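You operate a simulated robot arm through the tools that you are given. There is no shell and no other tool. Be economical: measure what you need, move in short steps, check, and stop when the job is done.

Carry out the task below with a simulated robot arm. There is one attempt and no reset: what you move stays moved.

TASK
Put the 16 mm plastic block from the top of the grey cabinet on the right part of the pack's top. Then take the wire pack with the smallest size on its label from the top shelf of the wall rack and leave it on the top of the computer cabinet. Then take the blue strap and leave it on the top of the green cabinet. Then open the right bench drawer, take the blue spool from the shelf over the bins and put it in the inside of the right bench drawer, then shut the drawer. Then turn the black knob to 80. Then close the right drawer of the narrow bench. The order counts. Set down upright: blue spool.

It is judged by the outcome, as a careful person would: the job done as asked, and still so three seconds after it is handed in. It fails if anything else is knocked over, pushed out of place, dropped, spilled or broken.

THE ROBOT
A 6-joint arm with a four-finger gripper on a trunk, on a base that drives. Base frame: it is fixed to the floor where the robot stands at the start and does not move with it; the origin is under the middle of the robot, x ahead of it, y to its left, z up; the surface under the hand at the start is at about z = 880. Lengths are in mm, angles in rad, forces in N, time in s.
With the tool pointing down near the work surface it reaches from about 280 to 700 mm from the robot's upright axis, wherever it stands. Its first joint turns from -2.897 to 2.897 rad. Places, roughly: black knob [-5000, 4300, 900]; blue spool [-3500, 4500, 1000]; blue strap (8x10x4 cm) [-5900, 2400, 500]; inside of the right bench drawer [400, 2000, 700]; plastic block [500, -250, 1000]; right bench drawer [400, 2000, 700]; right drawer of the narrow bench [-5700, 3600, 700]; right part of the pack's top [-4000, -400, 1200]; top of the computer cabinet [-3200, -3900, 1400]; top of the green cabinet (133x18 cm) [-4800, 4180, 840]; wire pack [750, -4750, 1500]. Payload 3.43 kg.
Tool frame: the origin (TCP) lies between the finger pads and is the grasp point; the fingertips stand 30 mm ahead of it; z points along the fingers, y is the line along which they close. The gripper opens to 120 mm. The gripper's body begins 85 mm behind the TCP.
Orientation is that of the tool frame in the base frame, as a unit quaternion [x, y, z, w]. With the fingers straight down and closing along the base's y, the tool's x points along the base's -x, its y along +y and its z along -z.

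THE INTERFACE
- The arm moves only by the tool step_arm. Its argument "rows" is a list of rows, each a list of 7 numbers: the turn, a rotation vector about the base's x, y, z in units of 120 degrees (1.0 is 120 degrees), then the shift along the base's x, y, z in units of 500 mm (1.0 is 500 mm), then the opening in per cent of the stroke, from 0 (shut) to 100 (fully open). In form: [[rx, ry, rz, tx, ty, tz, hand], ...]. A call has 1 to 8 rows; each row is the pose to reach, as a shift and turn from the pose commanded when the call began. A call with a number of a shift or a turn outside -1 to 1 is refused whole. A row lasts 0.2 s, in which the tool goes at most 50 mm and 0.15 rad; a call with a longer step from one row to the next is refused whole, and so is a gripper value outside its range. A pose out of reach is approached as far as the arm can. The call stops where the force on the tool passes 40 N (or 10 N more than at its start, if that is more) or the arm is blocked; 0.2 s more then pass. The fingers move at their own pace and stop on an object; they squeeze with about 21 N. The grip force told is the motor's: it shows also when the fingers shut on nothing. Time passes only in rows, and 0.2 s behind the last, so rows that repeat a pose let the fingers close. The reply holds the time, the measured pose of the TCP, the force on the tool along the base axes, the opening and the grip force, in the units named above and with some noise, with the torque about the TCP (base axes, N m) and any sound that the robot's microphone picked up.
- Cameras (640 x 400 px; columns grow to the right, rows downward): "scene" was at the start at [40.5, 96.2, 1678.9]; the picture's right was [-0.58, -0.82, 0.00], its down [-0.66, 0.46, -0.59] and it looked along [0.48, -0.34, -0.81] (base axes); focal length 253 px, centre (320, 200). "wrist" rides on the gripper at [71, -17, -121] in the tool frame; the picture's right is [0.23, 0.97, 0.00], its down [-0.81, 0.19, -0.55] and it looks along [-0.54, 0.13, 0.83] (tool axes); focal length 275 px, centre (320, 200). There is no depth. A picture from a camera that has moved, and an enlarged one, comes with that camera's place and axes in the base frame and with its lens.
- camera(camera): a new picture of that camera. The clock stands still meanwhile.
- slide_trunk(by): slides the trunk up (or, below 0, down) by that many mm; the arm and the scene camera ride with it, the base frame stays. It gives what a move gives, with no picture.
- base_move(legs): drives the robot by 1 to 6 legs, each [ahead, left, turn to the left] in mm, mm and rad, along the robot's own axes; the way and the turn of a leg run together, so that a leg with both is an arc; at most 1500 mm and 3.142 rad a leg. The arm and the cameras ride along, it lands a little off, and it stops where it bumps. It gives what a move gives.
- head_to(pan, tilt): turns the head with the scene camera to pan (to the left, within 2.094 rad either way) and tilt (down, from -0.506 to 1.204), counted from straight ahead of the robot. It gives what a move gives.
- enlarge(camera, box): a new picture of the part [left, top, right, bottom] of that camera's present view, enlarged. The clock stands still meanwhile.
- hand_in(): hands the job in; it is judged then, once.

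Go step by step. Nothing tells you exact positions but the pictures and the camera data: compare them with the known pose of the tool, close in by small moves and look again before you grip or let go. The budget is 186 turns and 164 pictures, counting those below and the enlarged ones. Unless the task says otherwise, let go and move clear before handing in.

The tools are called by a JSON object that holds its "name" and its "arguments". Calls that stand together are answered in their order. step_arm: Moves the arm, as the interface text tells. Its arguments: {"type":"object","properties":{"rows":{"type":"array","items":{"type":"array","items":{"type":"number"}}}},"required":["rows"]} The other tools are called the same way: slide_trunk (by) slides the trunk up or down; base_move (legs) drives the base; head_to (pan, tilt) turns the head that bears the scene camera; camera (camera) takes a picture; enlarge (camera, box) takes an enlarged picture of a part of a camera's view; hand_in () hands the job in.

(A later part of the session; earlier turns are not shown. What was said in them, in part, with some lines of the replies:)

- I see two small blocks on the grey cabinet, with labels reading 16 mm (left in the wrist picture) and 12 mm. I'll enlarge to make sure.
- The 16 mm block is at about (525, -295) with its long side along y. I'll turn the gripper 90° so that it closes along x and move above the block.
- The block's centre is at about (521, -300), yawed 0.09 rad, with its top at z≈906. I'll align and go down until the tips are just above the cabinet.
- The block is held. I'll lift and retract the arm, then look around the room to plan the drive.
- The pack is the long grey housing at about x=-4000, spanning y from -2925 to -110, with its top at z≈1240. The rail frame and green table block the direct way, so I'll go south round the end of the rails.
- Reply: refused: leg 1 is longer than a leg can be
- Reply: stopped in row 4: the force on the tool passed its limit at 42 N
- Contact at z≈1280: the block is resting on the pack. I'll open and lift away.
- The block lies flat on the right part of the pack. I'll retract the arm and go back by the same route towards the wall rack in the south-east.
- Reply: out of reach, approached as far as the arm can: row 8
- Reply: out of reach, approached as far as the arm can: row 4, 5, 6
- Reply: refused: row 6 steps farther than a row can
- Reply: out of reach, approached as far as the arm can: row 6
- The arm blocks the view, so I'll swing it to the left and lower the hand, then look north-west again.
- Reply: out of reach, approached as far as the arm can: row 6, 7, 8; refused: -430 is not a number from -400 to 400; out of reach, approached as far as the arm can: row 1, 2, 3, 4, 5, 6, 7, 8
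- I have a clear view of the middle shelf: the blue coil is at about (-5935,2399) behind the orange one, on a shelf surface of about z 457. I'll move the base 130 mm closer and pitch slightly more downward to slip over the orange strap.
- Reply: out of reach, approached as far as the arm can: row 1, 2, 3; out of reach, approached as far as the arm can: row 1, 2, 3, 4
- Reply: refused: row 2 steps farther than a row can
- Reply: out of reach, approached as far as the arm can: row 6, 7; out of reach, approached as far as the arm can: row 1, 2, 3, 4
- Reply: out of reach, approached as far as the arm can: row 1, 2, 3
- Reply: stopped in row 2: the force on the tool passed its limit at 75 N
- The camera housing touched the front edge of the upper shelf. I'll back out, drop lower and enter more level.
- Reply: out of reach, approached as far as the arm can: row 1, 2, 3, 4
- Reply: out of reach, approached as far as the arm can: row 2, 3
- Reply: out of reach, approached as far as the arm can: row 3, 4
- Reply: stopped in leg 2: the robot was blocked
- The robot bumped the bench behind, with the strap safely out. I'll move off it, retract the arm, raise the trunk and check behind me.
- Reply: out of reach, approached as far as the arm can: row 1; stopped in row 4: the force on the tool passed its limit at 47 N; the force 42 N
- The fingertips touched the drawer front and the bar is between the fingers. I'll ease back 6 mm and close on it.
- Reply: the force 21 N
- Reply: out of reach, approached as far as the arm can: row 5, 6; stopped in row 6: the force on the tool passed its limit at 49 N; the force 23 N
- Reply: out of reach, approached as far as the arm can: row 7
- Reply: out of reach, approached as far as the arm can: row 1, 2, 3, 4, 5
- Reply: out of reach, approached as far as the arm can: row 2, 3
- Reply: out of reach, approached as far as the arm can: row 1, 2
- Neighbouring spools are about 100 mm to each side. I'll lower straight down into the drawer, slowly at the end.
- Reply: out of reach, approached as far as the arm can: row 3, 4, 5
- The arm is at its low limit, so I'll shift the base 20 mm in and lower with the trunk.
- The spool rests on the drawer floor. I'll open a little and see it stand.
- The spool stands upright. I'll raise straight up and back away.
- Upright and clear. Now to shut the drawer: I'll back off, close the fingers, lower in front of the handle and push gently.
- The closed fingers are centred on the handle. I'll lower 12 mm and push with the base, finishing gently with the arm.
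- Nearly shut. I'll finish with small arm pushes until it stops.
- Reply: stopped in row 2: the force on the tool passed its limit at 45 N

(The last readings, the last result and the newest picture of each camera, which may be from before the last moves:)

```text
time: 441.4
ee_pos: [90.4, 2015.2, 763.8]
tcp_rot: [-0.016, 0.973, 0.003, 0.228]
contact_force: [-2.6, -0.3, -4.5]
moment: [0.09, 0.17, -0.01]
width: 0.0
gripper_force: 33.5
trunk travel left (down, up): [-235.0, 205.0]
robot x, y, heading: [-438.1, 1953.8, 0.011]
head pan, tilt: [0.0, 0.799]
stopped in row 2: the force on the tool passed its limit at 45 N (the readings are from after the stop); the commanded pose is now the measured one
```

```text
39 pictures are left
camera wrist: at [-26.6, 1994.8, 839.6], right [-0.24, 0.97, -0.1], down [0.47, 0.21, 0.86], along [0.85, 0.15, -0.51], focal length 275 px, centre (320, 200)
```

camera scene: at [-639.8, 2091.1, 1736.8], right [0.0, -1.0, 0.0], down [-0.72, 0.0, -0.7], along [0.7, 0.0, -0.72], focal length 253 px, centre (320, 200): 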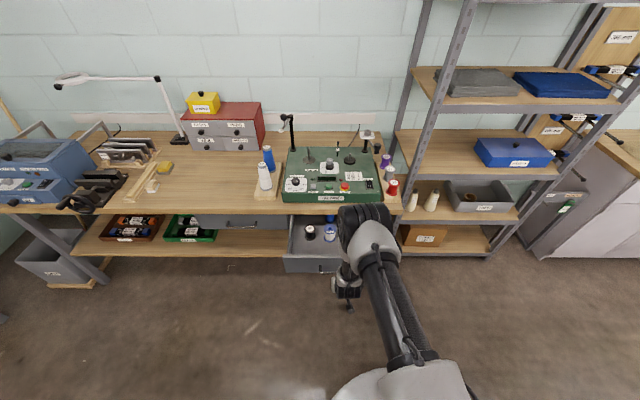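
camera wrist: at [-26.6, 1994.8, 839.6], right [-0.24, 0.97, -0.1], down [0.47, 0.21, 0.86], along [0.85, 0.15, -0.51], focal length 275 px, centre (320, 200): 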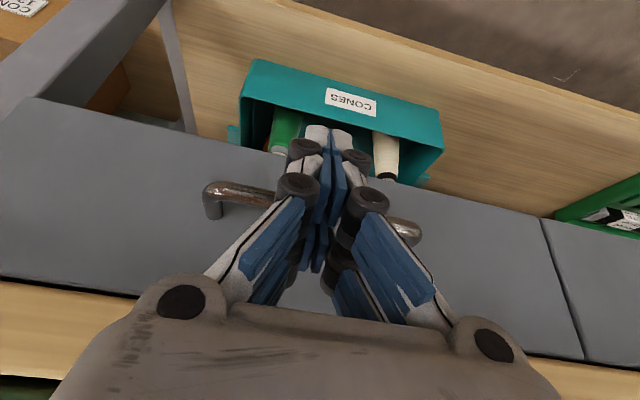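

{"name": "step_arm", "arguments": {"rows": [[0, 0, 0, -0.06, 0, 0, 0], [0, 0, 0, -0.12, 0, 0, 0], [0, 0, 0, -0.12, 0, 0, 0]]}}

{"name": "camera", "arguments": {"camera": "wrist"}}

{"name": "enlarge", "arguments": {"camera": "scene", "box": [190, 170, 430, 300]}}

```text
time: 442.2
ee_pos: [31.7, 2017.4, 766.8]
tcp_rot: [-0.016, 0.973, 0.003, 0.231]
contact_force: [0.8, 0.4, 0.6]
moment: [-0.01, 0.01, 0.0]
width: 0.1
gripper_force: 33.4
trunk travel left (down, up): [-235.0, 205.0]
robot x, y, heading: [-444.1, 1954.5, 0.004]
head pan, tilt: [0.0, 0.799]
```

```text
38 pictures are left
camera wrist: at [-86.3, 1997.0, 842.4], right [-0.24, 0.97, -0.1], down [0.47, 0.21, 0.86], along [0.85, 0.15, -0.5], focal length 275 px, centre (320, 200)
```

wrist: 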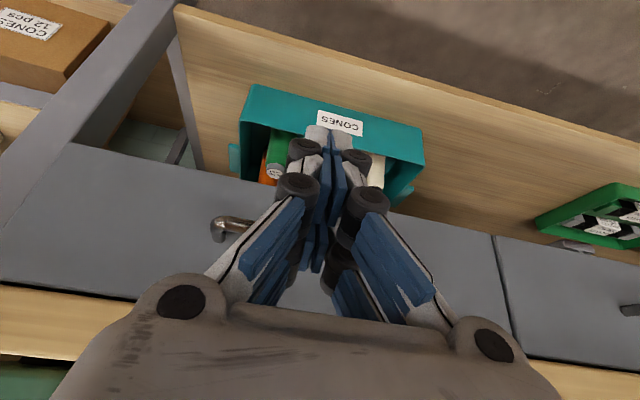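

```text
2.67 times, centred on (310, 235) of scene
camera zoom: at [-379.6, 2092.6, 1724.7], right [0.01, -1.0, 0.0], down [-0.72, -0.01, -0.7], along [0.7, 0.01, -0.72], focal length 675 px, centre (347, 107)
```

zoom: 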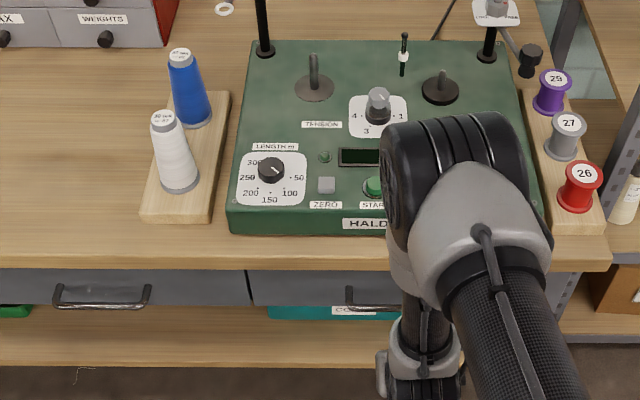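

The drawer front is flush with its neighbour. I'll raise the hand, take one check view as I back away, and drive back to the green cabinet for the knob.

{"name": "slide_trunk", "arguments": {"by": 200}}

{"name": "base_move", "arguments": {"legs": [[-200, 0, 0], [0, 700, 0]]}}

{"name": "head_to", "arguments": {"pan": -0.8, "tilt": 0.75}}

{"name": "enlarge", "arguments": {"camera": "scene", "box": [200, 100, 520, 300]}}

{"name": "base_move", "arguments": {"legs": [[0, 790, 0], [0, 0, 1.567], [0, 1450, 0], [0, 1450, 0], [0, 1400, 0]]}}

{"name": "head_to", "arguments": {"pan": 0.0, "tilt": 0.7}}

{"name": "camera", "arguments": {"camera": "scene"}}

```text
time: 444.3
ee_pos: [30.6, 2016.5, 966.6]
tcp_rot: [-0.016, 0.973, 0.003, 0.231]
contact_force: [-0.2, 0.5, 0.7]
moment: [-0.03, 0.01, -0.01]
width: 0.1
gripper_force: 33.2
trunk travel left (down, up): [-435.0, 5.0]
robot x, y, heading: [-441.4, 1954.9, 0.006]
head pan, tilt: [0.0, 0.799]
```

```text
time: 449.4
ee_pos: [-164.2, 2722.1, 968.1]
tcp_rot: [-0.013, 0.973, 0.002, 0.231]
contact_force: [1.0, 0.3, -0.2]
moment: [0.0, -0.01, 0.0]
width: 0.1
gripper_force: 33.5
trunk travel left (down, up): [-435.0, 5.0]
robot x, y, heading: [-638.3, 2662.6, 0.008]
head pan, tilt: [0.0, 0.799]
```

```text
time: 450.5
ee_pos: [-164.8, 2721.6, 966.7]
tcp_rot: [-0.013, 0.973, 0.003, 0.231]
contact_force: [0.2, -0.5, -0.3]
moment: [-0.02, 0.01, 0.02]
width: 0.2
gripper_force: 33.7
trunk travel left (down, up): [-435.0, 5.0]
robot x, y, heading: [-636.4, 2657.1, 0.007]
head pan, tilt: [-0.799, 0.75]
```

```text
2.00 times, centred on (360, 200) of scene
camera zoom: at [-597.8, 2739.0, 1928.7], right [-0.71, -0.7, 0.0], down [-0.48, 0.49, -0.73], along [0.51, -0.52, -0.68], focal length 506 px, centre (240, 200)
```

zoom: 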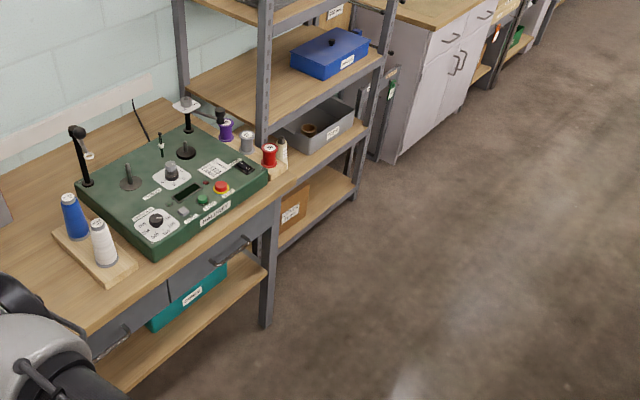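

```text
time: 478.8
ee_pos: [-4949.6, 4168.3, 966.0]
tcp_rot: [-0.68, 0.696, 0.16, 0.166]
contact_force: [0.3, 0.2, 0.1]
moment: [-0.04, 0.01, -0.02]
width: 0.0
gripper_force: 33.6
trunk travel left (down, up): [-435.0, 5.0]
robot x, y, heading: [-4915.1, 3695.0, 1.519]
head pan, tilt: [-0.799, 0.75]
```

```text
time: 479.9
ee_pos: [-4950.1, 4168.5, 968.5]
tcp_rot: [-0.679, 0.696, 0.16, 0.166]
contact_force: [-0.6, -0.1, 0.5]
moment: [0.0, 0.0, 0.01]
width: 0.0
gripper_force: 33.6
trunk travel left (down, up): [-435.0, 5.0]
robot x, y, heading: [-4915.0, 3693.2, 1.523]
head pan, tilt: [0.0, 0.7]
```

```text
35 pictures are left
camera scene: at [-5048.4, 3764.1, 1933.0], right [1.0, -0.05, 0.0], down [-0.03, -0.64, -0.76], along [0.04, 0.76, -0.64], focal length 253 px, centre (320, 200)
```

scene: 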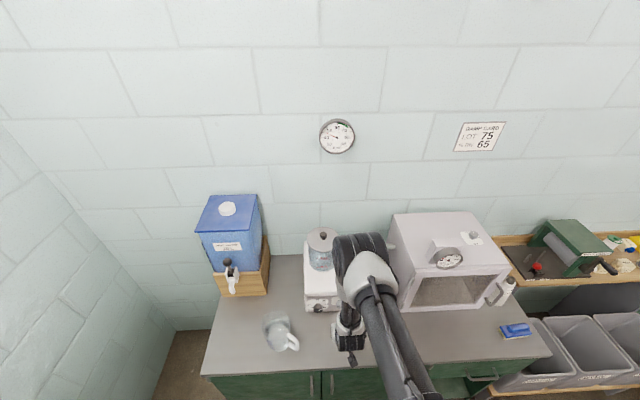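

I'm in front of the cabinet again with nothing touched. Wrist view to see the knob.

{"name": "camera", "arguments": {"camera": "wrist"}}

{"name": "enlarge", "arguments": {"camera": "scene", "box": [260, 210, 420, 330]}}

```text
34 pictures are left
camera wrist: at [-4935.2, 4050.0, 1042.4], right [-0.98, -0.18, -0.1], down [-0.18, 0.48, 0.86], along [-0.1, 0.86, -0.5], focal length 275 px, centre (320, 200)
```

wrist: 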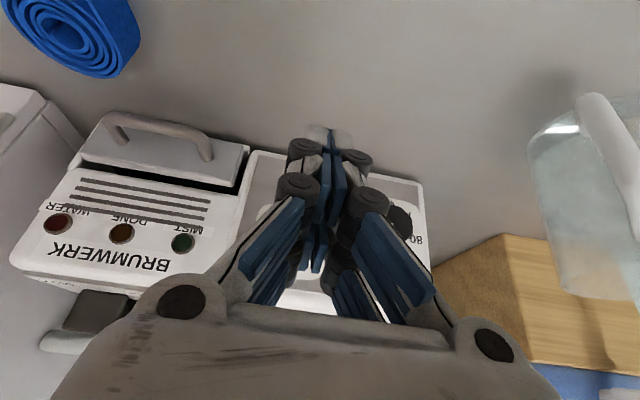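

```text
3.33 times, centred on (340, 270) of scene
camera zoom: at [-5048.4, 3764.1, 1933.0], right [1.0, -0.05, 0.0], down [-0.03, -0.64, -0.76], along [0.04, 0.76, -0.64], focal length 844 px, centre (253, -33)
```

zoom: 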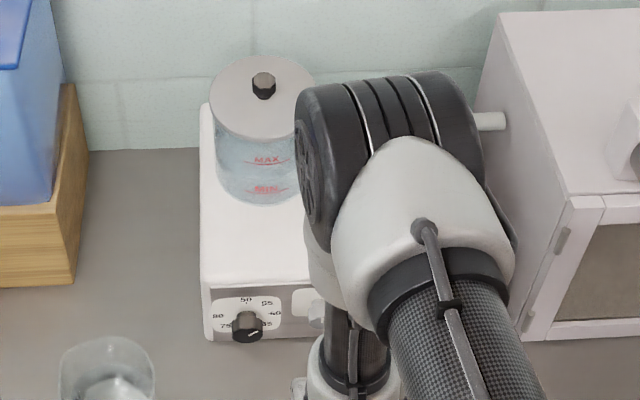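

The black knob sits on the front face of the BRUMWERK unit, dial marks 50…80, at about (-5028, 4250, 940). To turn it I need the hand horizontal along +y with the camera on the left side; I'll back off and reorient.

{"name": "base_move", "arguments": {"legs": [[-330, 80, 0.048]]}}

{"name": "step_arm", "arguments": {"rows": [[0.0315, 0.0512, -0.0315, 0, 0.02, 0, 0], [0.0631, 0.1025, -0.0631, 0, 0.04, 0, 0], [0.0946, 0.1537, -0.0946, 0, 0.06, 0, 0], [0.1262, 0.2049, -0.1262, 0, 0.08, 0, 0], [0.1577, 0.2562, -0.1577, 0, 0.1, 0, 0], [0.1892, 0.3074, -0.1892, 0, 0.12, 0, 0], [0.2208, 0.3586, -0.2208, 0, 0.14, 0, 20]]}}

{"name": "step_arm", "arguments": {"rows": [[0.0315, 0.0512, -0.0315, 0, 0, 0, 50], [0.0631, 0.1025, -0.0631, 0, 0, 0, 50], [0.0946, 0.1537, -0.0946, 0, 0, 0, 50], [0.1262, 0.2049, -0.1262, 0, 0, 0, 50], [0.1577, 0.2562, -0.1577, 0, 0, 0, 50], [0.1892, 0.3074, -0.1892, 0, 0, 0, 50], [0.1892, 0.3074, -0.1892, 0, 0, 0, 50]]}}

{"name": "camera", "arguments": {"camera": "wrist"}}

```text
time: 482.1
ee_pos: [-5060.0, 3847.9, 967.4]
tcp_rot: [0.7, -0.676, -0.165, -0.162]
contact_force: [0.7, 0.5, 0.6]
moment: [0.0, 0.0, 0.04]
width: 0.0
gripper_force: 33.7
trunk travel left (down, up): [-435.0, 5.0]
robot x, y, heading: [-4998.2, 3378.9, 1.582]
head pan, tilt: [0.0, 0.7]
```

```text
time: 483.7
ee_pos: [-5060.4, 3918.0, 967.2]
tcp_rot: [-0.369, 0.77, 0.513, 0.09]
contact_force: [0.3, -0.2, 0.4]
moment: [-0.03, 0.04, 0.03]
width: 23.6
gripper_force: 0.1
trunk travel left (down, up): [-435.0, 5.0]
robot x, y, heading: [-4997.5, 3377.4, 1.576]
head pan, tilt: [0.0, 0.7]
```

```text
time: 485.3
ee_pos: [-5060.2, 3920.1, 1000.3]
tcp_rot: [-0.01, 0.703, 0.711, 0.01]
contact_force: [0.8, 0.6, -0.1]
moment: [0.03, -0.02, 0.0]
width: 60.0
gripper_force: 0.0
out of reach, approached as far as the arm can: row 5, 6, 7
trunk travel left (down, up): [-435.0, 5.0]
robot x, y, heading: [-4993.4, 3374.3, 1.583]
head pan, tilt: [0.0, 0.7]
```

```text
32 pictures are left
camera wrist: at [-5131.0, 3799.8, 979.4], right [-0.26, -0.01, 0.97], down [0.8, -0.56, 0.21], along [0.53, 0.83, 0.15], focal length 275 px, centre (320, 200)
```

wrist: 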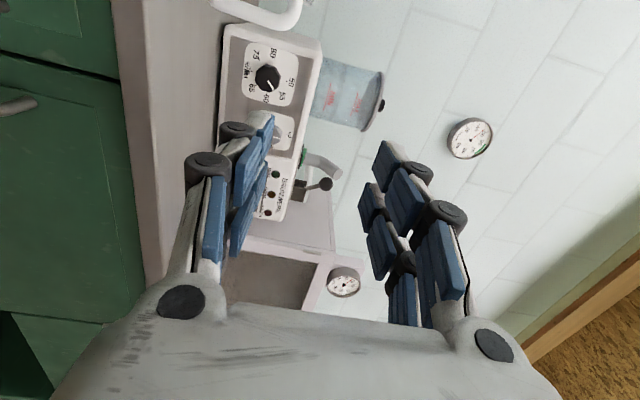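

A clear view of the dial. I'll enlarge it to read the pointer.

{"name": "enlarge", "arguments": {"camera": "wrist", "box": [215, 30, 325, 130]}}

```text
4.00 times, centred on (270, 80) of wrist
camera zoom: at [-5131.0, 3799.8, 979.4], right [-0.26, -0.01, 0.97], down [0.8, -0.56, 0.21], along [0.53, 0.83, 0.15], focal length 1101 px, centre (520, 680)
```

zoom: 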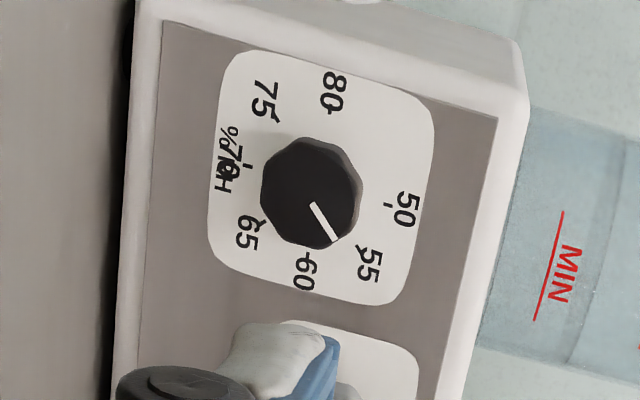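

Now I can read it: the pointer stands at 55 and 80 is at the left, so the knob must turn 225° clockwise through 60–75. The jug's handle is near the left side, so I'll roll the hand so that its camera rides up and right, then turn in three strokes.

{"name": "step_arm", "arguments": {"rows": [[0, -0.0715, 0, 0, 0, 0, 50], [0, -0.143, 0, 0, 0, 0, 50], [0, -0.2145, 0, 0, 0, 0, 50], [0, -0.286, 0, 0, 0, 0, 50], [0, -0.3575, 0, 0, 0, 0, 50], [0, -0.429, 0, 0, 0, 0, 50], [0, -0.5005, 0, 0, 0, 0, 50], [0, -0.572, 0, 0, 0, 0, 50]]}}

{"name": "step_arm", "arguments": {"rows": [[0, -0.0715, 0, 0, 0, 0, 50], [0, -0.143, 0, 0, 0, 0, 50], [0, -0.2145, 0, 0, 0, 0, 50], [0, -0.286, 0, 0, 0, 0, 50], [0, -0.3575, 0, 0, 0, 0, 50], [0, -0.429, 0, 0, 0, 0, 50], [0, -0.5005, 0, 0, 0, 0, 50], [0, -0.572, 0, 0, 0, 0, 50]]}}

{"name": "step_arm", "arguments": {"rows": [[0, -0.0715, 0, 0, 0, 0, 50], [0, -0.143, 0, 0, 0, 0, 50], [0, -0.2145, 0, 0, 0, 0, 50], [0, -0.286, 0, 0, 0, 0, 50], [0, -0.3575, 0, 0, 0, 0, 50], [0, -0.429, 0, 0, 0, 0, 50], [0, -0.5005, 0, 0, 0, 0, 50], [0, -0.572, 0, 0, 0, 0, 50]]}}

{"name": "step_arm", "arguments": {"rows": [[0, -0.07, 0, 0, 0, 0, 50], [0, -0.14, 0, 0, 0, 0, 50], [0, -0.21, 0, 0, 0, 0, 50], [0, -0.28, 0, 0, 0, 0, 50], [0, -0.35, 0, 0, 0, 0, 50], [0, -0.41, 0, 0, 0, 0, 50], [0, -0.41, 0, 0, 0, 0, 50]]}}

{"name": "slide_trunk", "arguments": {"by": -76}}

```text
time: 487.1
ee_pos: [-5062.0, 3921.0, 999.5]
tcp_rot: [-0.41, 0.574, 0.581, 0.406]
contact_force: [0.2, 0.7, 0.3]
moment: [0.05, 0.0, 0.01]
width: 60.3
gripper_force: 0.0
trunk travel left (down, up): [-435.0, 5.0]
robot x, y, heading: [-4996.8, 3373.9, 1.575]
head pan, tilt: [0.0, 0.7]
```

```text
time: 488.9
ee_pos: [-5061.0, 3921.3, 998.9]
tcp_rot: [0.668, -0.245, -0.248, -0.658]
contact_force: [0.5, 0.4, -0.2]
moment: [0.0, 0.0, -0.01]
width: 60.0
gripper_force: 0.0
trunk travel left (down, up): [-435.0, 5.0]
robot x, y, heading: [-4995.4, 3375.8, 1.578]
head pan, tilt: [0.0, 0.7]
```

```text
time: 490.7
ee_pos: [-5062.6, 3919.8, 999.7]
tcp_rot: [0.691, 0.169, 0.171, -0.682]
contact_force: [-0.2, 0.2, -0.5]
moment: [0.0, 0.0, -0.01]
width: 60.2
gripper_force: 0.0
trunk travel left (down, up): [-435.0, 5.0]
robot x, y, heading: [-4998.7, 3378.3, 1.582]
head pan, tilt: [0.0, 0.7]
```

```text
time: 492.3
ee_pos: [-5063.2, 3921.2, 1000.5]
tcp_rot: [0.558, 0.436, 0.443, -0.55]
contact_force: [-0.1, 0.5, 0.1]
moment: [0.02, 0.0, -0.01]
width: 60.1
gripper_force: 0.0
trunk travel left (down, up): [-435.0, 5.0]
robot x, y, heading: [-4994.9, 3377.1, 1.576]
head pan, tilt: [0.0, 0.7]
```

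```text
time: 493.4
ee_pos: [-5061.2, 3920.5, 923.9]
tcp_rot: [0.559, 0.435, 0.443, -0.55]
contact_force: [-0.1, -0.6, 0.1]
moment: [0.0, -0.02, -0.01]
width: 60.1
gripper_force: 0.0
trunk travel left (down, up): [-359.0, 81.0]
robot x, y, heading: [-4994.4, 3379.5, 1.579]
head pan, tilt: [0.0, 0.7]
```

The hand now points along +y with the camera up-right. Driving up towards the knob.

{"name": "base_move", "arguments": {"legs": [[235, -25, 0]]}}

{"name": "camera", "arguments": {"camera": "wrist"}}

```text
time: 495.2
ee_pos: [-5038.6, 4153.4, 923.7]
tcp_rot: [0.559, 0.436, 0.443, -0.549]
contact_force: [0.2, 0.0, -0.1]
moment: [0.03, -0.01, -0.03]
width: 59.9
gripper_force: 0.0
trunk travel left (down, up): [-359.0, 81.0]
robot x, y, heading: [-4975.1, 3606.9, 1.578]
head pan, tilt: [0.0, 0.7]
```

```text
30 pictures are left
camera wrist: at [-5041.7, 4033.5, 996.0], right [1.0, -0.01, 0.0], down [-0.01, -0.56, -0.83], along [0.01, 0.83, -0.56], focal length 275 px, centre (320, 200)
```

wrist: 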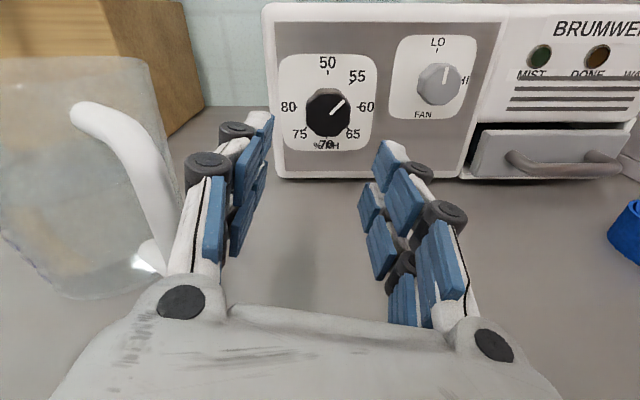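

Very good view: pointer at 55, knob straight ahead. I'll align and advance 70 mm, then check.

{"name": "step_arm", "arguments": {"rows": [[0, 0, 0, 0.01, 0.05, 0, 50], [0, 0, 0, 0.013, 0.1, 0, 50], [0, 0, 0, 0.013, 0.14, 0, 50], [0, 0, 0, 0.013, 0.14, 0, 50]]}}

{"name": "camera", "arguments": {"camera": "wrist"}}

```text
time: 496.2
ee_pos: [-5033.2, 4224.6, 924.5]
tcp_rot: [0.558, 0.437, 0.443, -0.55]
contact_force: [-0.4, -0.1, -0.1]
moment: [0.0, 0.01, 0.01]
width: 59.9
gripper_force: 0.0
trunk travel left (down, up): [-359.0, 81.0]
robot x, y, heading: [-4973.3, 3609.5, 1.583]
head pan, tilt: [0.0, 0.7]
```

```text
29 pictures are left
camera wrist: at [-5035.4, 4104.4, 997.8], right [1.0, -0.01, 0.0], down [0.0, -0.56, -0.83], along [0.01, 0.83, -0.56], focal length 275 px, centre (320, 200)
```

wrist: 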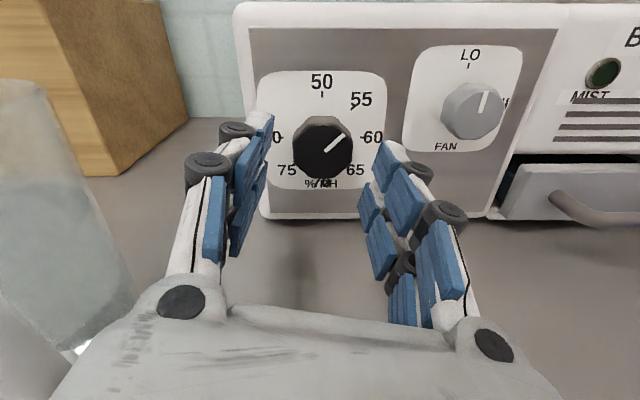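

{"name": "step_arm", "arguments": {"rows": [[0, 0, 0, 0, 0.03, 0, 50], [0, 0, 0, 0, 0.06, 0, 50], [0, 0, 0, 0, 0.06, 0, 50]]}}

{"name": "camera", "arguments": {"camera": "wrist"}}

```text
time: 497.0
ee_pos: [-5032.1, 4253.8, 928.7]
tcp_rot: [0.559, 0.437, 0.442, -0.548]
contact_force: [-0.7, -0.6, -0.5]
moment: [-0.02, -0.02, 0.02]
width: 60.1
gripper_force: 0.0
out of reach, approached as far as the arm can: row 2, 3
trunk travel left (down, up): [-359.0, 81.0]
robot x, y, heading: [-4974.1, 3612.5, 1.574]
head pan, tilt: [0.0, 0.7]
```

```text
28 pictures are left
camera wrist: at [-5034.1, 4134.5, 1001.8], right [1.0, -0.01, 0.0], down [0.0, -0.56, -0.83], along [0.01, 0.83, -0.56], focal length 275 px, centre (320, 200)
```

wrist: 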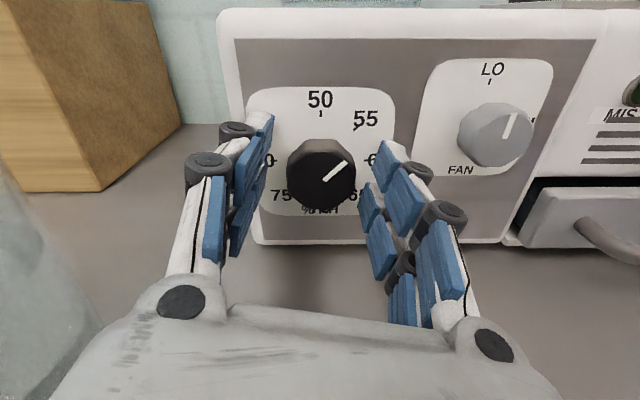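

The arm is near its reach limit, so I'll bring the base 60 mm closer and pull the arm back equally before gripping.

{"name": "step_arm", "arguments": {"rows": [[0, 0, 0, 0, -0.06, -0.008, 50], [0, 0, 0, 0, -0.13, -0.008, 50], [0, 0, 0, 0, -0.13, -0.008, 50]]}}

{"name": "base_move", "arguments": {"legs": [[68, 0, 0]]}}

{"name": "camera", "arguments": {"camera": "wrist"}}

```text
time: 497.8
ee_pos: [-5032.6, 4189.2, 924.7]
tcp_rot: [0.557, 0.437, 0.443, -0.549]
contact_force: [0.0, 0.7, 0.3]
moment: [0.0, -0.02, -0.01]
width: 60.1
gripper_force: 0.0
trunk travel left (down, up): [-359.0, 81.0]
robot x, y, heading: [-4970.6, 3607.3, 1.579]
head pan, tilt: [0.0, 0.7]
```

```text
time: 498.8
ee_pos: [-5032.5, 4260.6, 923.9]
tcp_rot: [0.558, 0.436, 0.443, -0.55]
contact_force: [0.8, 0.8, -0.6]
moment: [-0.02, -0.01, -0.01]
width: 59.9
gripper_force: 0.0
trunk travel left (down, up): [-359.0, 81.0]
robot x, y, heading: [-4974.4, 3676.6, 1.578]
head pan, tilt: [0.0, 0.7]
```

```text
27 pictures are left
camera wrist: at [-5034.8, 4139.0, 997.5], right [1.0, -0.01, 0.0], down [-0.01, -0.56, -0.83], along [0.01, 0.83, -0.56], focal length 275 px, centre (320, 200)
```

wrist: 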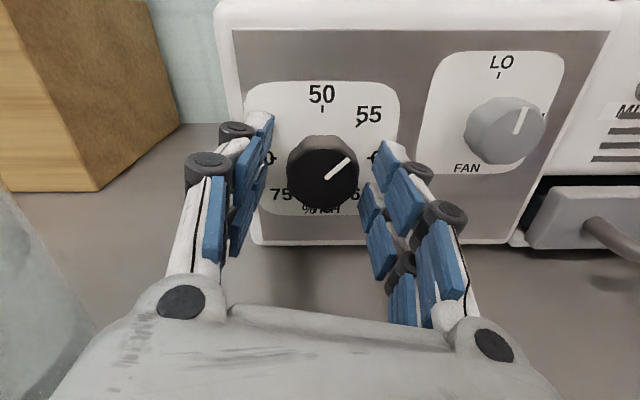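

Well placed around the knob. Closing.

{"name": "step_arm", "arguments": {"rows": [[0, 0, 0, 0, 0, 0, 35], [0, 0, 0, 0, 0, 0, 20], [0, 0, 0, 0, 0, 0, 0], [0, 0, 0, 0, 0, 0, 0], [0, 0, 0, 0, 0, 0, 0]]}}

{"name": "camera", "arguments": {"camera": "wrist"}}

```text
time: 500.0
ee_pos: [-5032.6, 4259.1, 924.8]
tcp_rot: [0.558, 0.437, 0.444, -0.549]
contact_force: [2.8, -0.6, -1.7]
moment: [0.12, 0.01, 0.05]
width: 36.9
gripper_force: 44.6
trunk travel left (down, up): [-359.0, 81.0]
robot x, y, heading: [-4973.2, 3678.0, 1.583]
head pan, tilt: [0.0, 0.7]
```

```text
26 pictures are left
camera wrist: at [-5034.3, 4138.5, 997.7], right [1.0, -0.01, 0.0], down [-0.01, -0.56, -0.83], along [0.01, 0.83, -0.56], focal length 275 px, centre (320, 200)
```

wrist: 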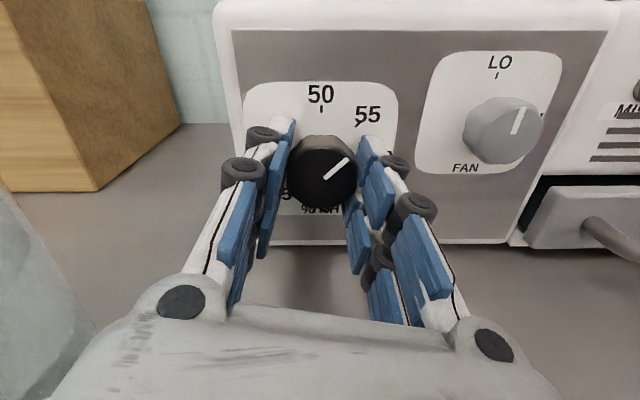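

Gripped with little side force. First clockwise stroke (about 68°).

{"name": "step_arm", "arguments": {"rows": [[0, 0.07, 0, 0, 0, 0, 0], [0, 0.14, 0, 0, 0, 0, 0], [0, 0.21, 0, 0, 0, 0, 0], [0, 0.28, 0, 0, 0, 0, 0], [0, 0.35, 0, 0, 0, 0, 0], [0, 0.42, 0, 0, 0, 0, 0], [0, 0.49, 0, 0, 0, 0, 0], [0, 0.56, 0, 0, 0, 0, 0]]}}

{"name": "camera", "arguments": {"camera": "wrist"}}

```text
time: 501.8
ee_pos: [-5034.6, 4257.8, 927.0]
tcp_rot: [0.707, 0.058, 0.058, -0.702]
contact_force: [-8.6, -2.8, 17.5]
moment: [0.32, -0.05, -0.27]
width: 36.9
gripper_force: 44.7
trunk travel left (down, up): [-359.0, 81.0]
robot x, y, heading: [-4976.9, 3675.4, 1.577]
head pan, tilt: [0.0, 0.7]
```

```text
25 pictures are left
camera wrist: at [-4966.5, 4138.4, 955.7], right [0.39, -0.01, -0.92], down [-0.77, -0.56, -0.32], along [-0.51, 0.83, -0.22], focal length 275 px, centre (320, 200)
```

wrist: 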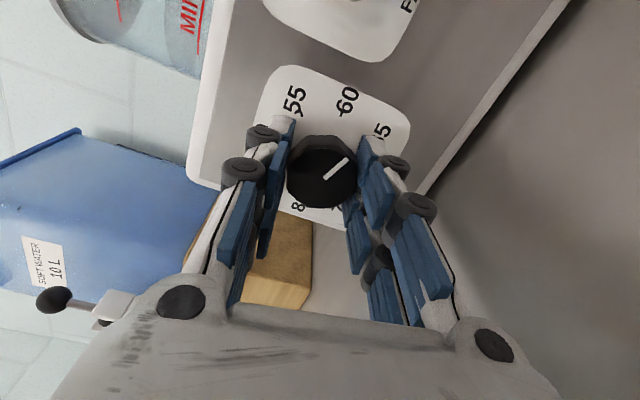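

The knob follows. I'll release, rotate back, regrip and make the second stroke.

{"name": "step_arm", "arguments": {"rows": [[0, 0, 0, 0, 0, 0, 30], [0, 0, 0, 0, 0, 0, 50], [0, 0, 0, 0, 0, 0, 50]]}}

{"name": "step_arm", "arguments": {"rows": [[0, -0.07, 0, 0, 0, 0, 50], [0, -0.14, 0, 0, 0, 0, 50], [0, -0.21, 0, 0, 0, 0, 50], [0, -0.28, 0, 0, 0, 0, 50], [0, -0.35, 0, 0, 0, 0, 50], [0, -0.42, 0, 0, 0, 0, 50], [0, -0.49, 0, 0, 0, 0, 50], [0, -0.56, 0, 0, 0, 0, 50]]}}

{"name": "camera", "arguments": {"camera": "wrist"}}

```text
time: 502.6
ee_pos: [-5030.9, 4258.7, 922.0]
tcp_rot: [0.711, 0.059, 0.061, -0.698]
contact_force: [-0.3, 0.2, 0.2]
moment: [0.0, 0.02, -0.01]
width: 60.0
gripper_force: 0.1
trunk travel left (down, up): [-359.0, 81.0]
robot x, y, heading: [-4977.1, 3677.2, 1.578]
head pan, tilt: [0.0, 0.7]
```

```text
time: 504.4
ee_pos: [-5032.4, 4259.2, 925.2]
tcp_rot: [0.557, 0.437, 0.444, -0.549]
contact_force: [0.3, 0.0, 1.2]
moment: [-0.03, -0.03, 0.03]
width: 60.0
gripper_force: 0.0
trunk travel left (down, up): [-359.0, 81.0]
robot x, y, heading: [-4974.0, 3674.7, 1.58]
head pan, tilt: [0.0, 0.7]
```

```text
24 pictures are left
camera wrist: at [-5034.9, 4138.6, 998.4], right [1.0, -0.01, 0.01], down [0.0, -0.56, -0.83], along [0.02, 0.83, -0.56], focal length 275 px, centre (320, 200)
```

wrist: 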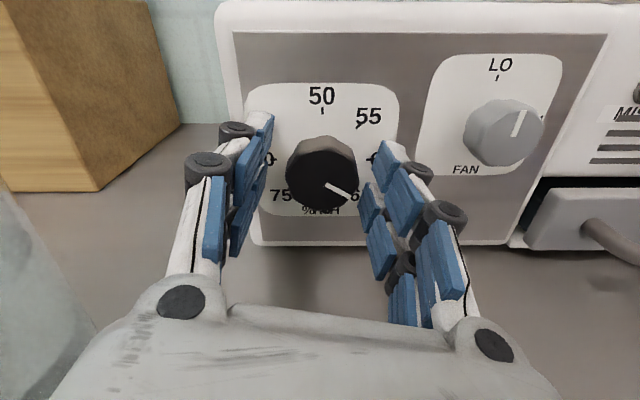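

Pointer is now near 112°. Second stroke: close and turn about 79°, then release, return and look.

{"name": "step_arm", "arguments": {"rows": [[0, 0, 0, 0, 0, 0, 35], [0, 0, 0, 0, 0, 0, 20], [0, 0, 0, 0, 0, 0, 0], [0, 0, 0, 0, 0, 0, 0], [0, 0, 0, 0, 0, 0, 0]]}}

{"name": "step_arm", "arguments": {"rows": [[0, 0.07, 0, 0, 0, 0, 0], [0, 0.14, 0, 0, 0, 0, 0], [0, 0.21, 0, 0, 0, 0, 0], [0, 0.28, 0, 0, 0, 0, 0], [0, 0.35, 0, 0, 0, 0, 0], [0, 0.42, 0, 0, 0, 0, 0], [0, 0.49, 0, 0, 0, 0, 0], [0, 0.56, 0, 0, 0, 0, 0]]}}

{"name": "step_arm", "arguments": {"rows": [[0, 0.05, 0, 0, 0, 0, 0], [0, 0.0985, 0, 0, 0, 0, 0], [0, 0.0985, 0, 0, 0, 0, 0]]}}

{"name": "step_arm", "arguments": {"rows": [[0, 0, 0, 0, 0, 0, 30], [0, 0, 0, 0, 0, 0, 50], [0, 0, 0, 0, 0, 0, 50], [0, -0.05, 0, 0, 0, 0, 50], [0, -0.0985, 0, 0, 0, 0, 50]]}}

{"name": "step_arm", "arguments": {"rows": [[0, -0.07, 0, 0, 0, 0, 50], [0, -0.14, 0, 0, 0, 0, 50], [0, -0.21, 0, 0, 0, 0, 50], [0, -0.28, 0, 0, 0, 0, 50], [0, -0.35, 0, 0, 0, 0, 50], [0, -0.42, 0, 0, 0, 0, 50], [0, -0.49, 0, 0, 0, 0, 50], [0, -0.56, 0, 0, 0, 0, 50]]}}

{"name": "enlarge", "arguments": {"camera": "wrist", "box": [220, 60, 420, 240]}}

```text
time: 505.6
ee_pos: [-5031.1, 4258.3, 925.3]
tcp_rot: [0.558, 0.436, 0.443, -0.55]
contact_force: [3.7, 0.1, -1.1]
moment: [0.14, 0.02, 0.1]
width: 37.0
gripper_force: 44.6
trunk travel left (down, up): [-359.0, 81.0]
robot x, y, heading: [-4974.3, 3676.2, 1.578]
head pan, tilt: [0.0, 0.7]
```

```text
time: 507.4
ee_pos: [-5033.7, 4259.2, 926.4]
tcp_rot: [0.707, 0.058, 0.059, -0.702]
contact_force: [-2.7, 1.7, 16.4]
moment: [0.29, -0.01, -0.23]
width: 36.9
gripper_force: 45.3
trunk travel left (down, up): [-359.0, 81.0]
robot x, y, heading: [-4974.2, 3676.0, 1.579]
head pan, tilt: [0.0, 0.7]
```

```text
time: 508.2
ee_pos: [-5031.6, 4259.4, 927.2]
tcp_rot: [0.709, -0.014, -0.013, -0.705]
contact_force: [-3.3, 6.6, 25.3]
moment: [0.53, -0.05, -0.19]
width: 36.6
gripper_force: 45.1
trunk travel left (down, up): [-359.0, 81.0]
robot x, y, heading: [-4974.4, 3675.2, 1.578]
head pan, tilt: [0.0, 0.7]
```

```text
time: 509.4
ee_pos: [-5031.7, 4258.5, 923.6]
tcp_rot: [0.711, 0.06, 0.06, -0.698]
contact_force: [-0.2, -0.2, 0.3]
moment: [-0.01, 0.03, 0.0]
width: 60.2
gripper_force: 0.0
trunk travel left (down, up): [-359.0, 81.0]
robot x, y, heading: [-4974.9, 3677.0, 1.579]
head pan, tilt: [0.0, 0.7]
```

```text
time: 511.2
ee_pos: [-5032.4, 4256.8, 924.9]
tcp_rot: [0.557, 0.437, 0.444, -0.548]
contact_force: [-0.2, -0.8, 0.7]
moment: [0.01, -0.03, -0.01]
width: 59.9
gripper_force: 0.1
trunk travel left (down, up): [-359.0, 81.0]
robot x, y, heading: [-4975.4, 3676.9, 1.58]
head pan, tilt: [0.0, 0.7]
```

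```text
2.22 times, centred on (320, 150) of wrist
camera zoom: at [-5034.7, 4137.0, 998.1], right [1.0, -0.01, 0.01], down [0.0, -0.56, -0.83], along [0.02, 0.83, -0.56], focal length 612 px, centre (320, 311)
```

zoom: 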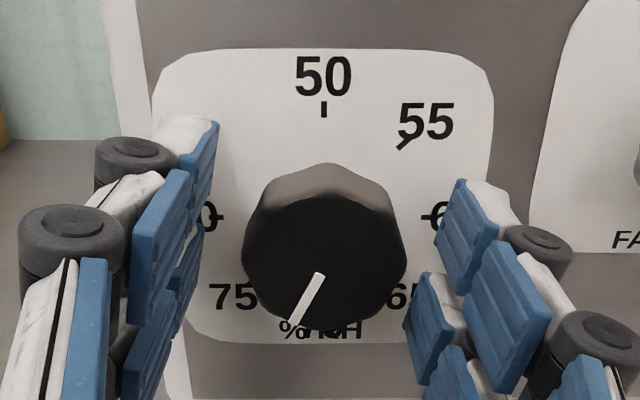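

Pointer now at about 203–205°. I'll grip again and measure before the last stroke.

{"name": "step_arm", "arguments": {"rows": [[0, 0, 0, 0, 0, 0, 35], [0, 0, 0, 0, 0, 0, 20], [0, 0, 0, 0, 0, 0, 0], [0, 0, 0, 0, 0, 0, 0], [0, 0, 0, 0, 0, 0, 0]]}}

{"name": "enlarge", "arguments": {"camera": "wrist", "box": [250, 110, 390, 230]}}

```text
time: 512.4
ee_pos: [-5032.3, 4257.2, 924.4]
tcp_rot: [0.557, 0.437, 0.443, -0.55]
contact_force: [2.6, -0.9, -0.5]
moment: [0.1, 0.01, 0.05]
width: 37.4
gripper_force: 44.9
trunk travel left (down, up): [-359.0, 81.0]
robot x, y, heading: [-4970.8, 3675.2, 1.577]
head pan, tilt: [0.0, 0.7]
```

```text
3.33 times, centred on (320, 170) of wrist
camera zoom: at [-5034.1, 4137.0, 998.0], right [1.0, -0.01, 0.0], down [-0.01, -0.56, -0.83], along [0.01, 0.83, -0.56], focal length 918 px, centre (320, 300)
```

zoom: 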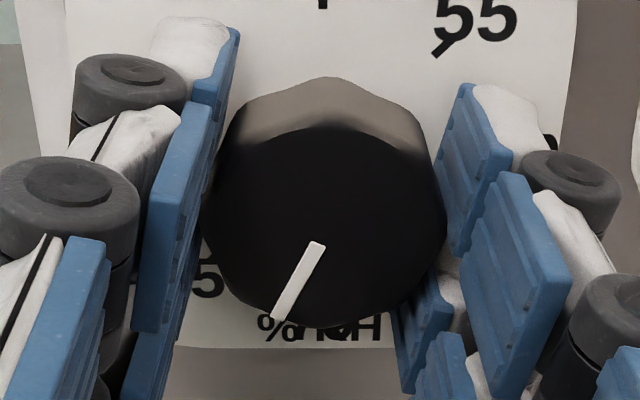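

Pointer at about 205°. Final stroke of 65° clockwise, then release and check.

{"name": "step_arm", "arguments": {"rows": [[0, 0.068, 0, 0, 0, 0, 0], [0, 0.136, 0, 0, 0, 0, 0], [0, 0.204, 0, 0, 0, 0, 0], [0, 0.272, 0, 0, 0, 0, 0], [0, 0.34, 0, 0, 0, 0, 0], [0, 0.408, 0, 0, 0, 0, 0], [0, 0.476, 0, 0, 0, 0, 0], [0, 0.535, 0, 0, 0, 0, 0]]}}

{"name": "step_arm", "arguments": {"rows": [[0, 0, 0, 0, 0, 0, 30], [0, 0, 0, 0, 0, 0, 50], [0, 0, 0, 0, 0, 0, 50]]}}

{"name": "step_arm", "arguments": {"rows": [[0, -0.068, 0, 0, -0.02, 0, 50], [0, -0.136, 0, 0, -0.06, 0, 50], [0, -0.204, 0, 0, -0.1, 0, 50], [0, -0.272, 0, 0, -0.12, 0, 50], [0, -0.34, 0, 0, -0.12, 0, 50], [0, -0.408, 0, 0, -0.12, 0, 50], [0, -0.476, 0, 0, -0.12, 0, 50], [0, -0.535, 0, 0, -0.12, 0, 50]]}}

{"name": "enlarge", "arguments": {"camera": "wrist", "box": [240, 50, 400, 210]}}

```text
time: 514.2
ee_pos: [-5034.2, 4256.1, 925.4]
tcp_rot: [0.706, 0.077, 0.078, -0.699]
contact_force: [-4.3, -14.2, 12.1]
moment: [0.31, -0.39, -0.62]
width: 37.3
gripper_force: 45.5
trunk travel left (down, up): [-359.0, 81.0]
robot x, y, heading: [-4974.9, 3679.9, 1.58]
head pan, tilt: [0.0, 0.7]
```

```text
time: 515.0
ee_pos: [-5032.2, 4258.4, 922.4]
tcp_rot: [0.708, 0.078, 0.078, -0.697]
contact_force: [-0.1, 0.8, 0.2]
moment: [-0.01, -0.01, 0.02]
width: 60.0
gripper_force: 0.0
trunk travel left (down, up): [-359.0, 81.0]
robot x, y, heading: [-4972.0, 3677.5, 1.577]
head pan, tilt: [0.0, 0.7]
```

```text
time: 516.8
ee_pos: [-5032.9, 4198.7, 925.0]
tcp_rot: [0.557, 0.438, 0.443, -0.55]
contact_force: [0.1, -0.1, 0.1]
moment: [-0.01, 0.0, -0.03]
width: 59.8
gripper_force: 0.0
trunk travel left (down, up): [-359.0, 81.0]
robot x, y, heading: [-4976.3, 3680.0, 1.577]
head pan, tilt: [0.0, 0.7]
```

```text
2.50 times, centred on (320, 130) of wrist
camera zoom: at [-5034.4, 4078.4, 998.7], right [1.0, -0.01, 0.01], down [0.0, -0.56, -0.83], along [0.02, 0.83, -0.56], focal length 688 px, centre (320, 375)
```

zoom: 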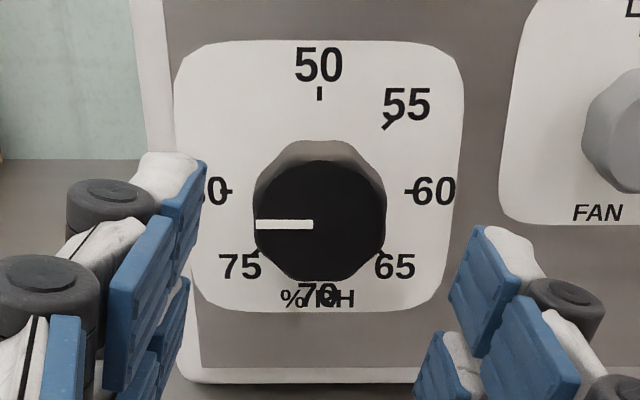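

The pointer now points exactly at 80. Last job: the right drawer of the narrow bench. I'll back away, close the fingers and turn to face the bench.

{"name": "base_move", "arguments": {"legs": [[-350, -80, 0], [0, 0, 1.564]]}}

{"name": "step_arm", "arguments": {"rows": [[0, 0, 0, 0, 0, 0, 20], [0, 0, 0, 0, 0, 0, 0], [0, 0, 0, 0, 0, 0, 0], [0, 0, 0, 0, 0, 0, 0]]}}

{"name": "head_to", "arguments": {"pan": -0.3, "tilt": 0.65}}

{"name": "camera", "arguments": {"camera": "scene"}}

{"name": "camera", "arguments": {"camera": "wrist"}}

```text
time: 522.9
ee_pos: [-5409.4, 3257.4, 924.8]
tcp_rot: [0.078, 0.704, -0.083, -0.701]
contact_force: [0.4, 0.7, -1.0]
moment: [0.0, -0.03, -0.02]
width: 59.9
gripper_force: 0.2
trunk travel left (down, up): [-359.0, 81.0]
robot x, y, heading: [-4889.8, 3324.7, -3.116]
head pan, tilt: [0.0, 0.7]
```

```text
time: 523.9
ee_pos: [-5410.5, 3258.2, 924.7]
tcp_rot: [0.079, 0.704, -0.083, -0.701]
contact_force: [-0.2, -0.3, 1.2]
moment: [-0.03, 0.0, 0.0]
width: 0.0
gripper_force: 12.5
trunk travel left (down, up): [-359.0, 81.0]
robot x, y, heading: [-4890.4, 3323.8, -3.117]
head pan, tilt: [0.0, 0.7]
```

```text
time: 524.7
ee_pos: [-5409.3, 3257.8, 925.3]
tcp_rot: [0.079, 0.704, -0.082, -0.701]
contact_force: [-0.1, 0.3, 0.7]
moment: [0.02, -0.03, 0.0]
width: 0.0
gripper_force: 21.1
trunk travel left (down, up): [-359.0, 81.0]
robot x, y, heading: [-4890.6, 3326.2, -3.115]
head pan, tilt: [-0.3, 0.649]
```

```text
20 pictures are left
camera scene: at [-4948.2, 3206.9, 1861.3], right [0.27, 0.96, 0.0], down [0.58, -0.16, -0.8], along [-0.77, 0.21, -0.6], focal length 253 px, centre (320, 200)
```

scene: 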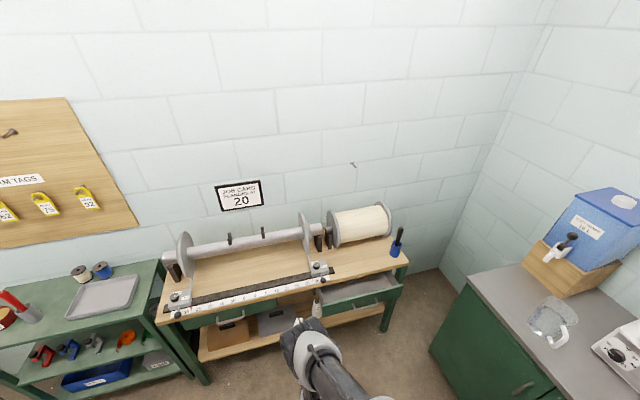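

```text
19 pictures are left
camera wrist: at [-5289.3, 3257.7, 998.6], right [-0.01, 1.0, 0.0], down [0.56, 0.01, -0.83], along [-0.83, 0.0, -0.56], focal length 275 px, centre (320, 200)
```

wrist: 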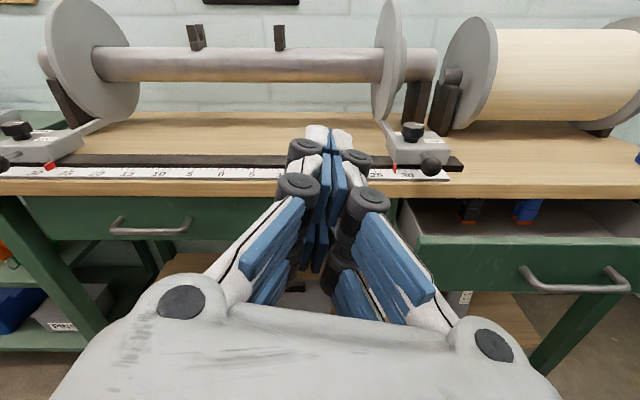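

The open drawer's front is at about x=-5555, y≈3589, with its handle at z≈710. I'll lower to z≈740 to push on the panel above the handle, and shift over.

{"name": "slide_trunk", "arguments": {"by": -185}}

{"name": "base_move", "arguments": {"legs": [[0, -335, -0.026]]}}

{"name": "camera", "arguments": {"camera": "wrist"}}

```text
time: 526.8
ee_pos: [-5410.5, 3257.6, 740.5]
tcp_rot: [0.078, 0.704, -0.083, -0.701]
contact_force: [0.1, -0.4, 0.5]
moment: [0.02, 0.0, 0.0]
width: 0.1
gripper_force: 21.0
trunk travel left (down, up): [-174.0, 266.0]
robot x, y, heading: [-4887.3, 3324.1, -3.109]
head pan, tilt: [-0.3, 0.649]
```

```text
time: 529.0
ee_pos: [-5416.3, 3606.6, 740.2]
tcp_rot: [0.09, 0.703, -0.072, -0.702]
contact_force: [0.4, 0.8, 0.5]
moment: [0.01, 0.01, -0.01]
width: 0.0
gripper_force: 20.9
trunk travel left (down, up): [-174.0, 266.0]
robot x, y, heading: [-4892.7, 3658.4, 3.14]
head pan, tilt: [-0.3, 0.649]
```

```text
18 pictures are left
camera wrist: at [-5295.6, 3604.9, 813.7], right [0.03, 1.0, 0.0], down [0.56, -0.01, -0.83], along [-0.83, 0.02, -0.56], focal length 275 px, centre (320, 200)
```

wrist: 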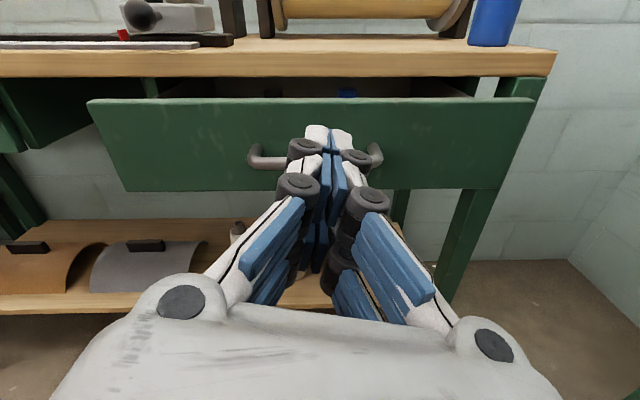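

I'll lower 13 mm to stay on the panel, then drive forward to push it nearly shut.

{"name": "slide_trunk", "arguments": {"by": -13}}

{"name": "base_move", "arguments": {"legs": [[130, 0, 0], [65, 0, 0]]}}

{"name": "camera", "arguments": {"camera": "wrist"}}

```text
time: 529.6
ee_pos: [-5416.1, 3607.3, 728.7]
tcp_rot: [0.089, 0.702, -0.071, -0.702]
contact_force: [-0.7, 0.0, -0.1]
moment: [0.01, -0.02, 0.04]
width: 0.1
gripper_force: 20.7
trunk travel left (down, up): [-161.0, 279.0]
robot x, y, heading: [-4895.8, 3658.5, 3.145]
head pan, tilt: [-0.3, 0.649]
```

```text
time: 531.6
ee_pos: [-5612.6, 3606.5, 730.9]
tcp_rot: [-0.088, -0.699, 0.074, 0.706]
contact_force: [2.4, -0.9, 0.8]
moment: [-0.04, -0.02, 0.0]
width: 0.0
gripper_force: 20.7
trunk travel left (down, up): [-161.0, 279.0]
robot x, y, heading: [-5091.4, 3661.7, -3.14]
head pan, tilt: [-0.3, 0.649]
stopped in leg 2: the force on the tool passed its limit at 48 N (the readings are from after the stop); the commanded pose is now the measured one
```

```text
17 pictures are left
camera wrist: at [-5491.1, 3603.7, 802.3], right [0.02, 1.0, 0.0], down [0.55, -0.01, -0.84], along [-0.84, 0.02, -0.55], focal length 275 px, centre (320, 200)
```

wrist: 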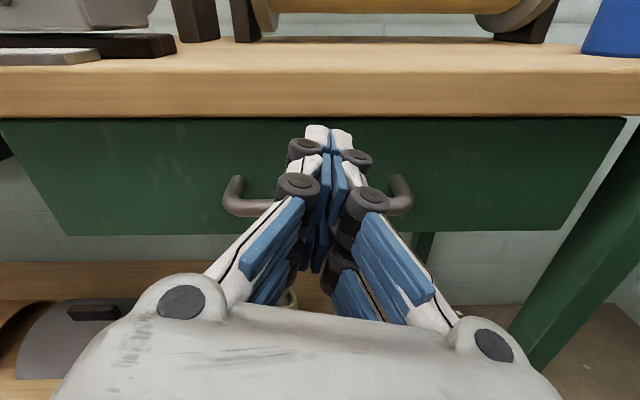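

The force rose at the end, so it appears shut. I'll back off and compare both drawer fronts.

{"name": "base_move", "arguments": {"legs": [[-350, 0, 0]]}}

{"name": "head_to", "arguments": {"pan": -0.1, "tilt": 0.7}}

{"name": "camera", "arguments": {"camera": "wrist"}}

{"name": "camera", "arguments": {"camera": "scene"}}

```text
time: 533.8
ee_pos: [-5268.9, 3607.7, 730.7]
tcp_rot: [-0.088, -0.699, 0.072, 0.706]
contact_force: [-0.6, 0.9, 0.3]
moment: [0.02, -0.02, -0.01]
width: 0.0
gripper_force: 21.2
trunk travel left (down, up): [-161.0, 279.0]
robot x, y, heading: [-4748.1, 3655.5, 3.139]
head pan, tilt: [-0.3, 0.649]
```

```text
time: 534.6
ee_pos: [-5268.4, 3606.5, 729.9]
tcp_rot: [-0.089, -0.699, 0.072, 0.706]
contact_force: [0.9, -0.4, 0.6]
moment: [-0.03, -0.01, 0.0]
width: 0.1
gripper_force: 21.3
trunk travel left (down, up): [-161.0, 279.0]
robot x, y, heading: [-4745.4, 3661.1, 3.144]
head pan, tilt: [-0.099, 0.7]
```

```text
16 pictures are left
camera wrist: at [-5147.9, 3604.1, 802.3], right [0.02, 1.0, 0.0], down [0.55, -0.01, -0.84], along [-0.84, 0.02, -0.55], focal length 275 px, centre (320, 200)
```

wrist: 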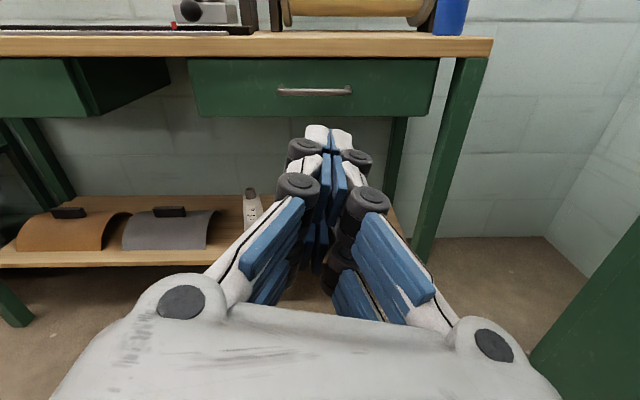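

```text
15 pictures are left
camera scene: at [-4810.9, 3526.5, 1659.0], right [0.1, 0.99, 0.0], down [0.64, -0.06, -0.77], along [-0.76, 0.08, -0.64], focal length 253 px, centre (320, 200)
```

scene: 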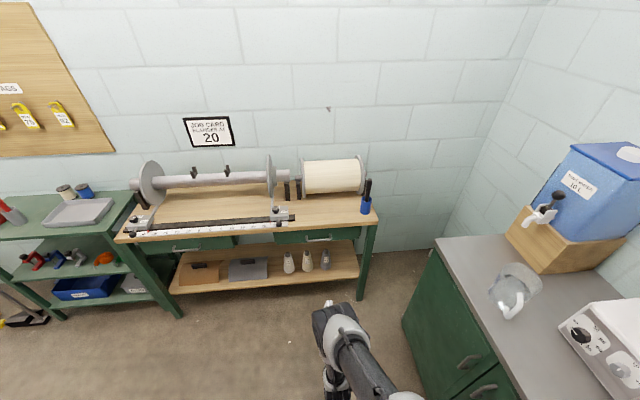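

Both drawer fronts are flush. One last check of the knob and strap before handing in.

{"name": "head_to", "arguments": {"pan": -1.3, "tilt": 0.7}}

{"name": "camera", "arguments": {"camera": "scene"}}

{"name": "enlarge", "arguments": {"camera": "scene", "box": [100, 180, 420, 380]}}

```text
time: 536.0
ee_pos: [-5268.6, 3606.6, 729.9]
tcp_rot: [-0.089, -0.699, 0.072, 0.706]
contact_force: [0.0, 0.6, 0.8]
moment: [0.02, 0.01, 0.0]
width: 0.0
gripper_force: 20.9
trunk travel left (down, up): [-161.0, 279.0]
robot x, y, heading: [-4751.0, 3661.5, 3.145]
head pan, tilt: [-1.3, 0.7]
```

```text
14 pictures are left
camera scene: at [-4749.1, 3599.8, 1659.0], right [0.96, 0.27, 0.0], down [0.17, -0.62, -0.76], along [-0.2, 0.74, -0.64], focal length 253 px, centre (320, 200)
```

scene: 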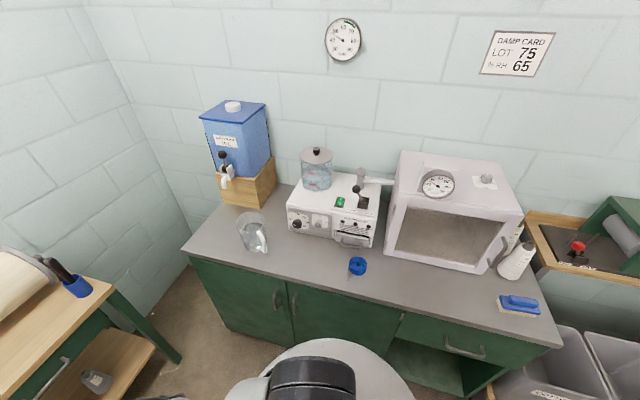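

```text
2.00 times, centred on (260, 280) of scene
camera zoom: at [-4749.1, 3599.8, 1659.0], right [0.96, 0.27, 0.0], down [0.17, -0.62, -0.76], along [-0.2, 0.74, -0.64], focal length 506 px, centre (440, 40)
```

zoom: 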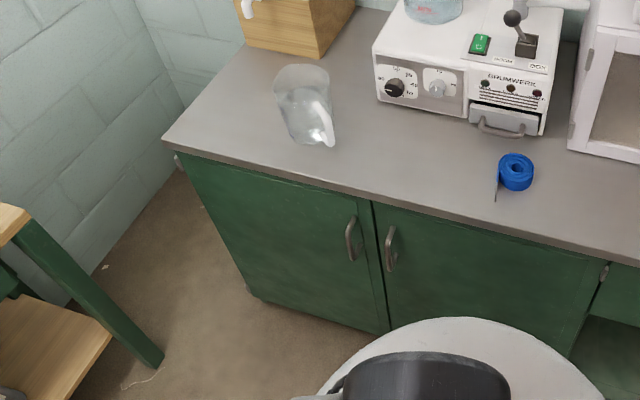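

All six parts look done, and the hand is clear. The strap is on the green cabinet, the knob points left to 80, and both drawers are shut. Handing in.

{"name": "hand_in", "arguments": {}}

```text
The job is handed in.
```

I did all six steps in the order asked and handed the job in; I don't have the judge's result yet.

1. **Plastic block:** the 16 mm block lies flat on the right part of the pack's top.
2. **Wire pack:** the 280 mm pack, the smallest of the three on the top shelf, is on the computer cabinet.
3. **Blue strap:** it is on the green cabinet.
4. **Blue spool and right bench drawer:** I opened the drawer, stood the 30 tex spool upright in it and pushed the drawer shut. I couldn't see inside once it was closed.
5. **Black knob:** its pointer is on 80.
6. **Right drawer of the narrow bench:** it is shut, flush with the drawer beside it.

**Bumps:** While I was getting the strap, the hand hit the green stand and the base bumped a bench behind me. I saw nothing knocked over or moved either time.
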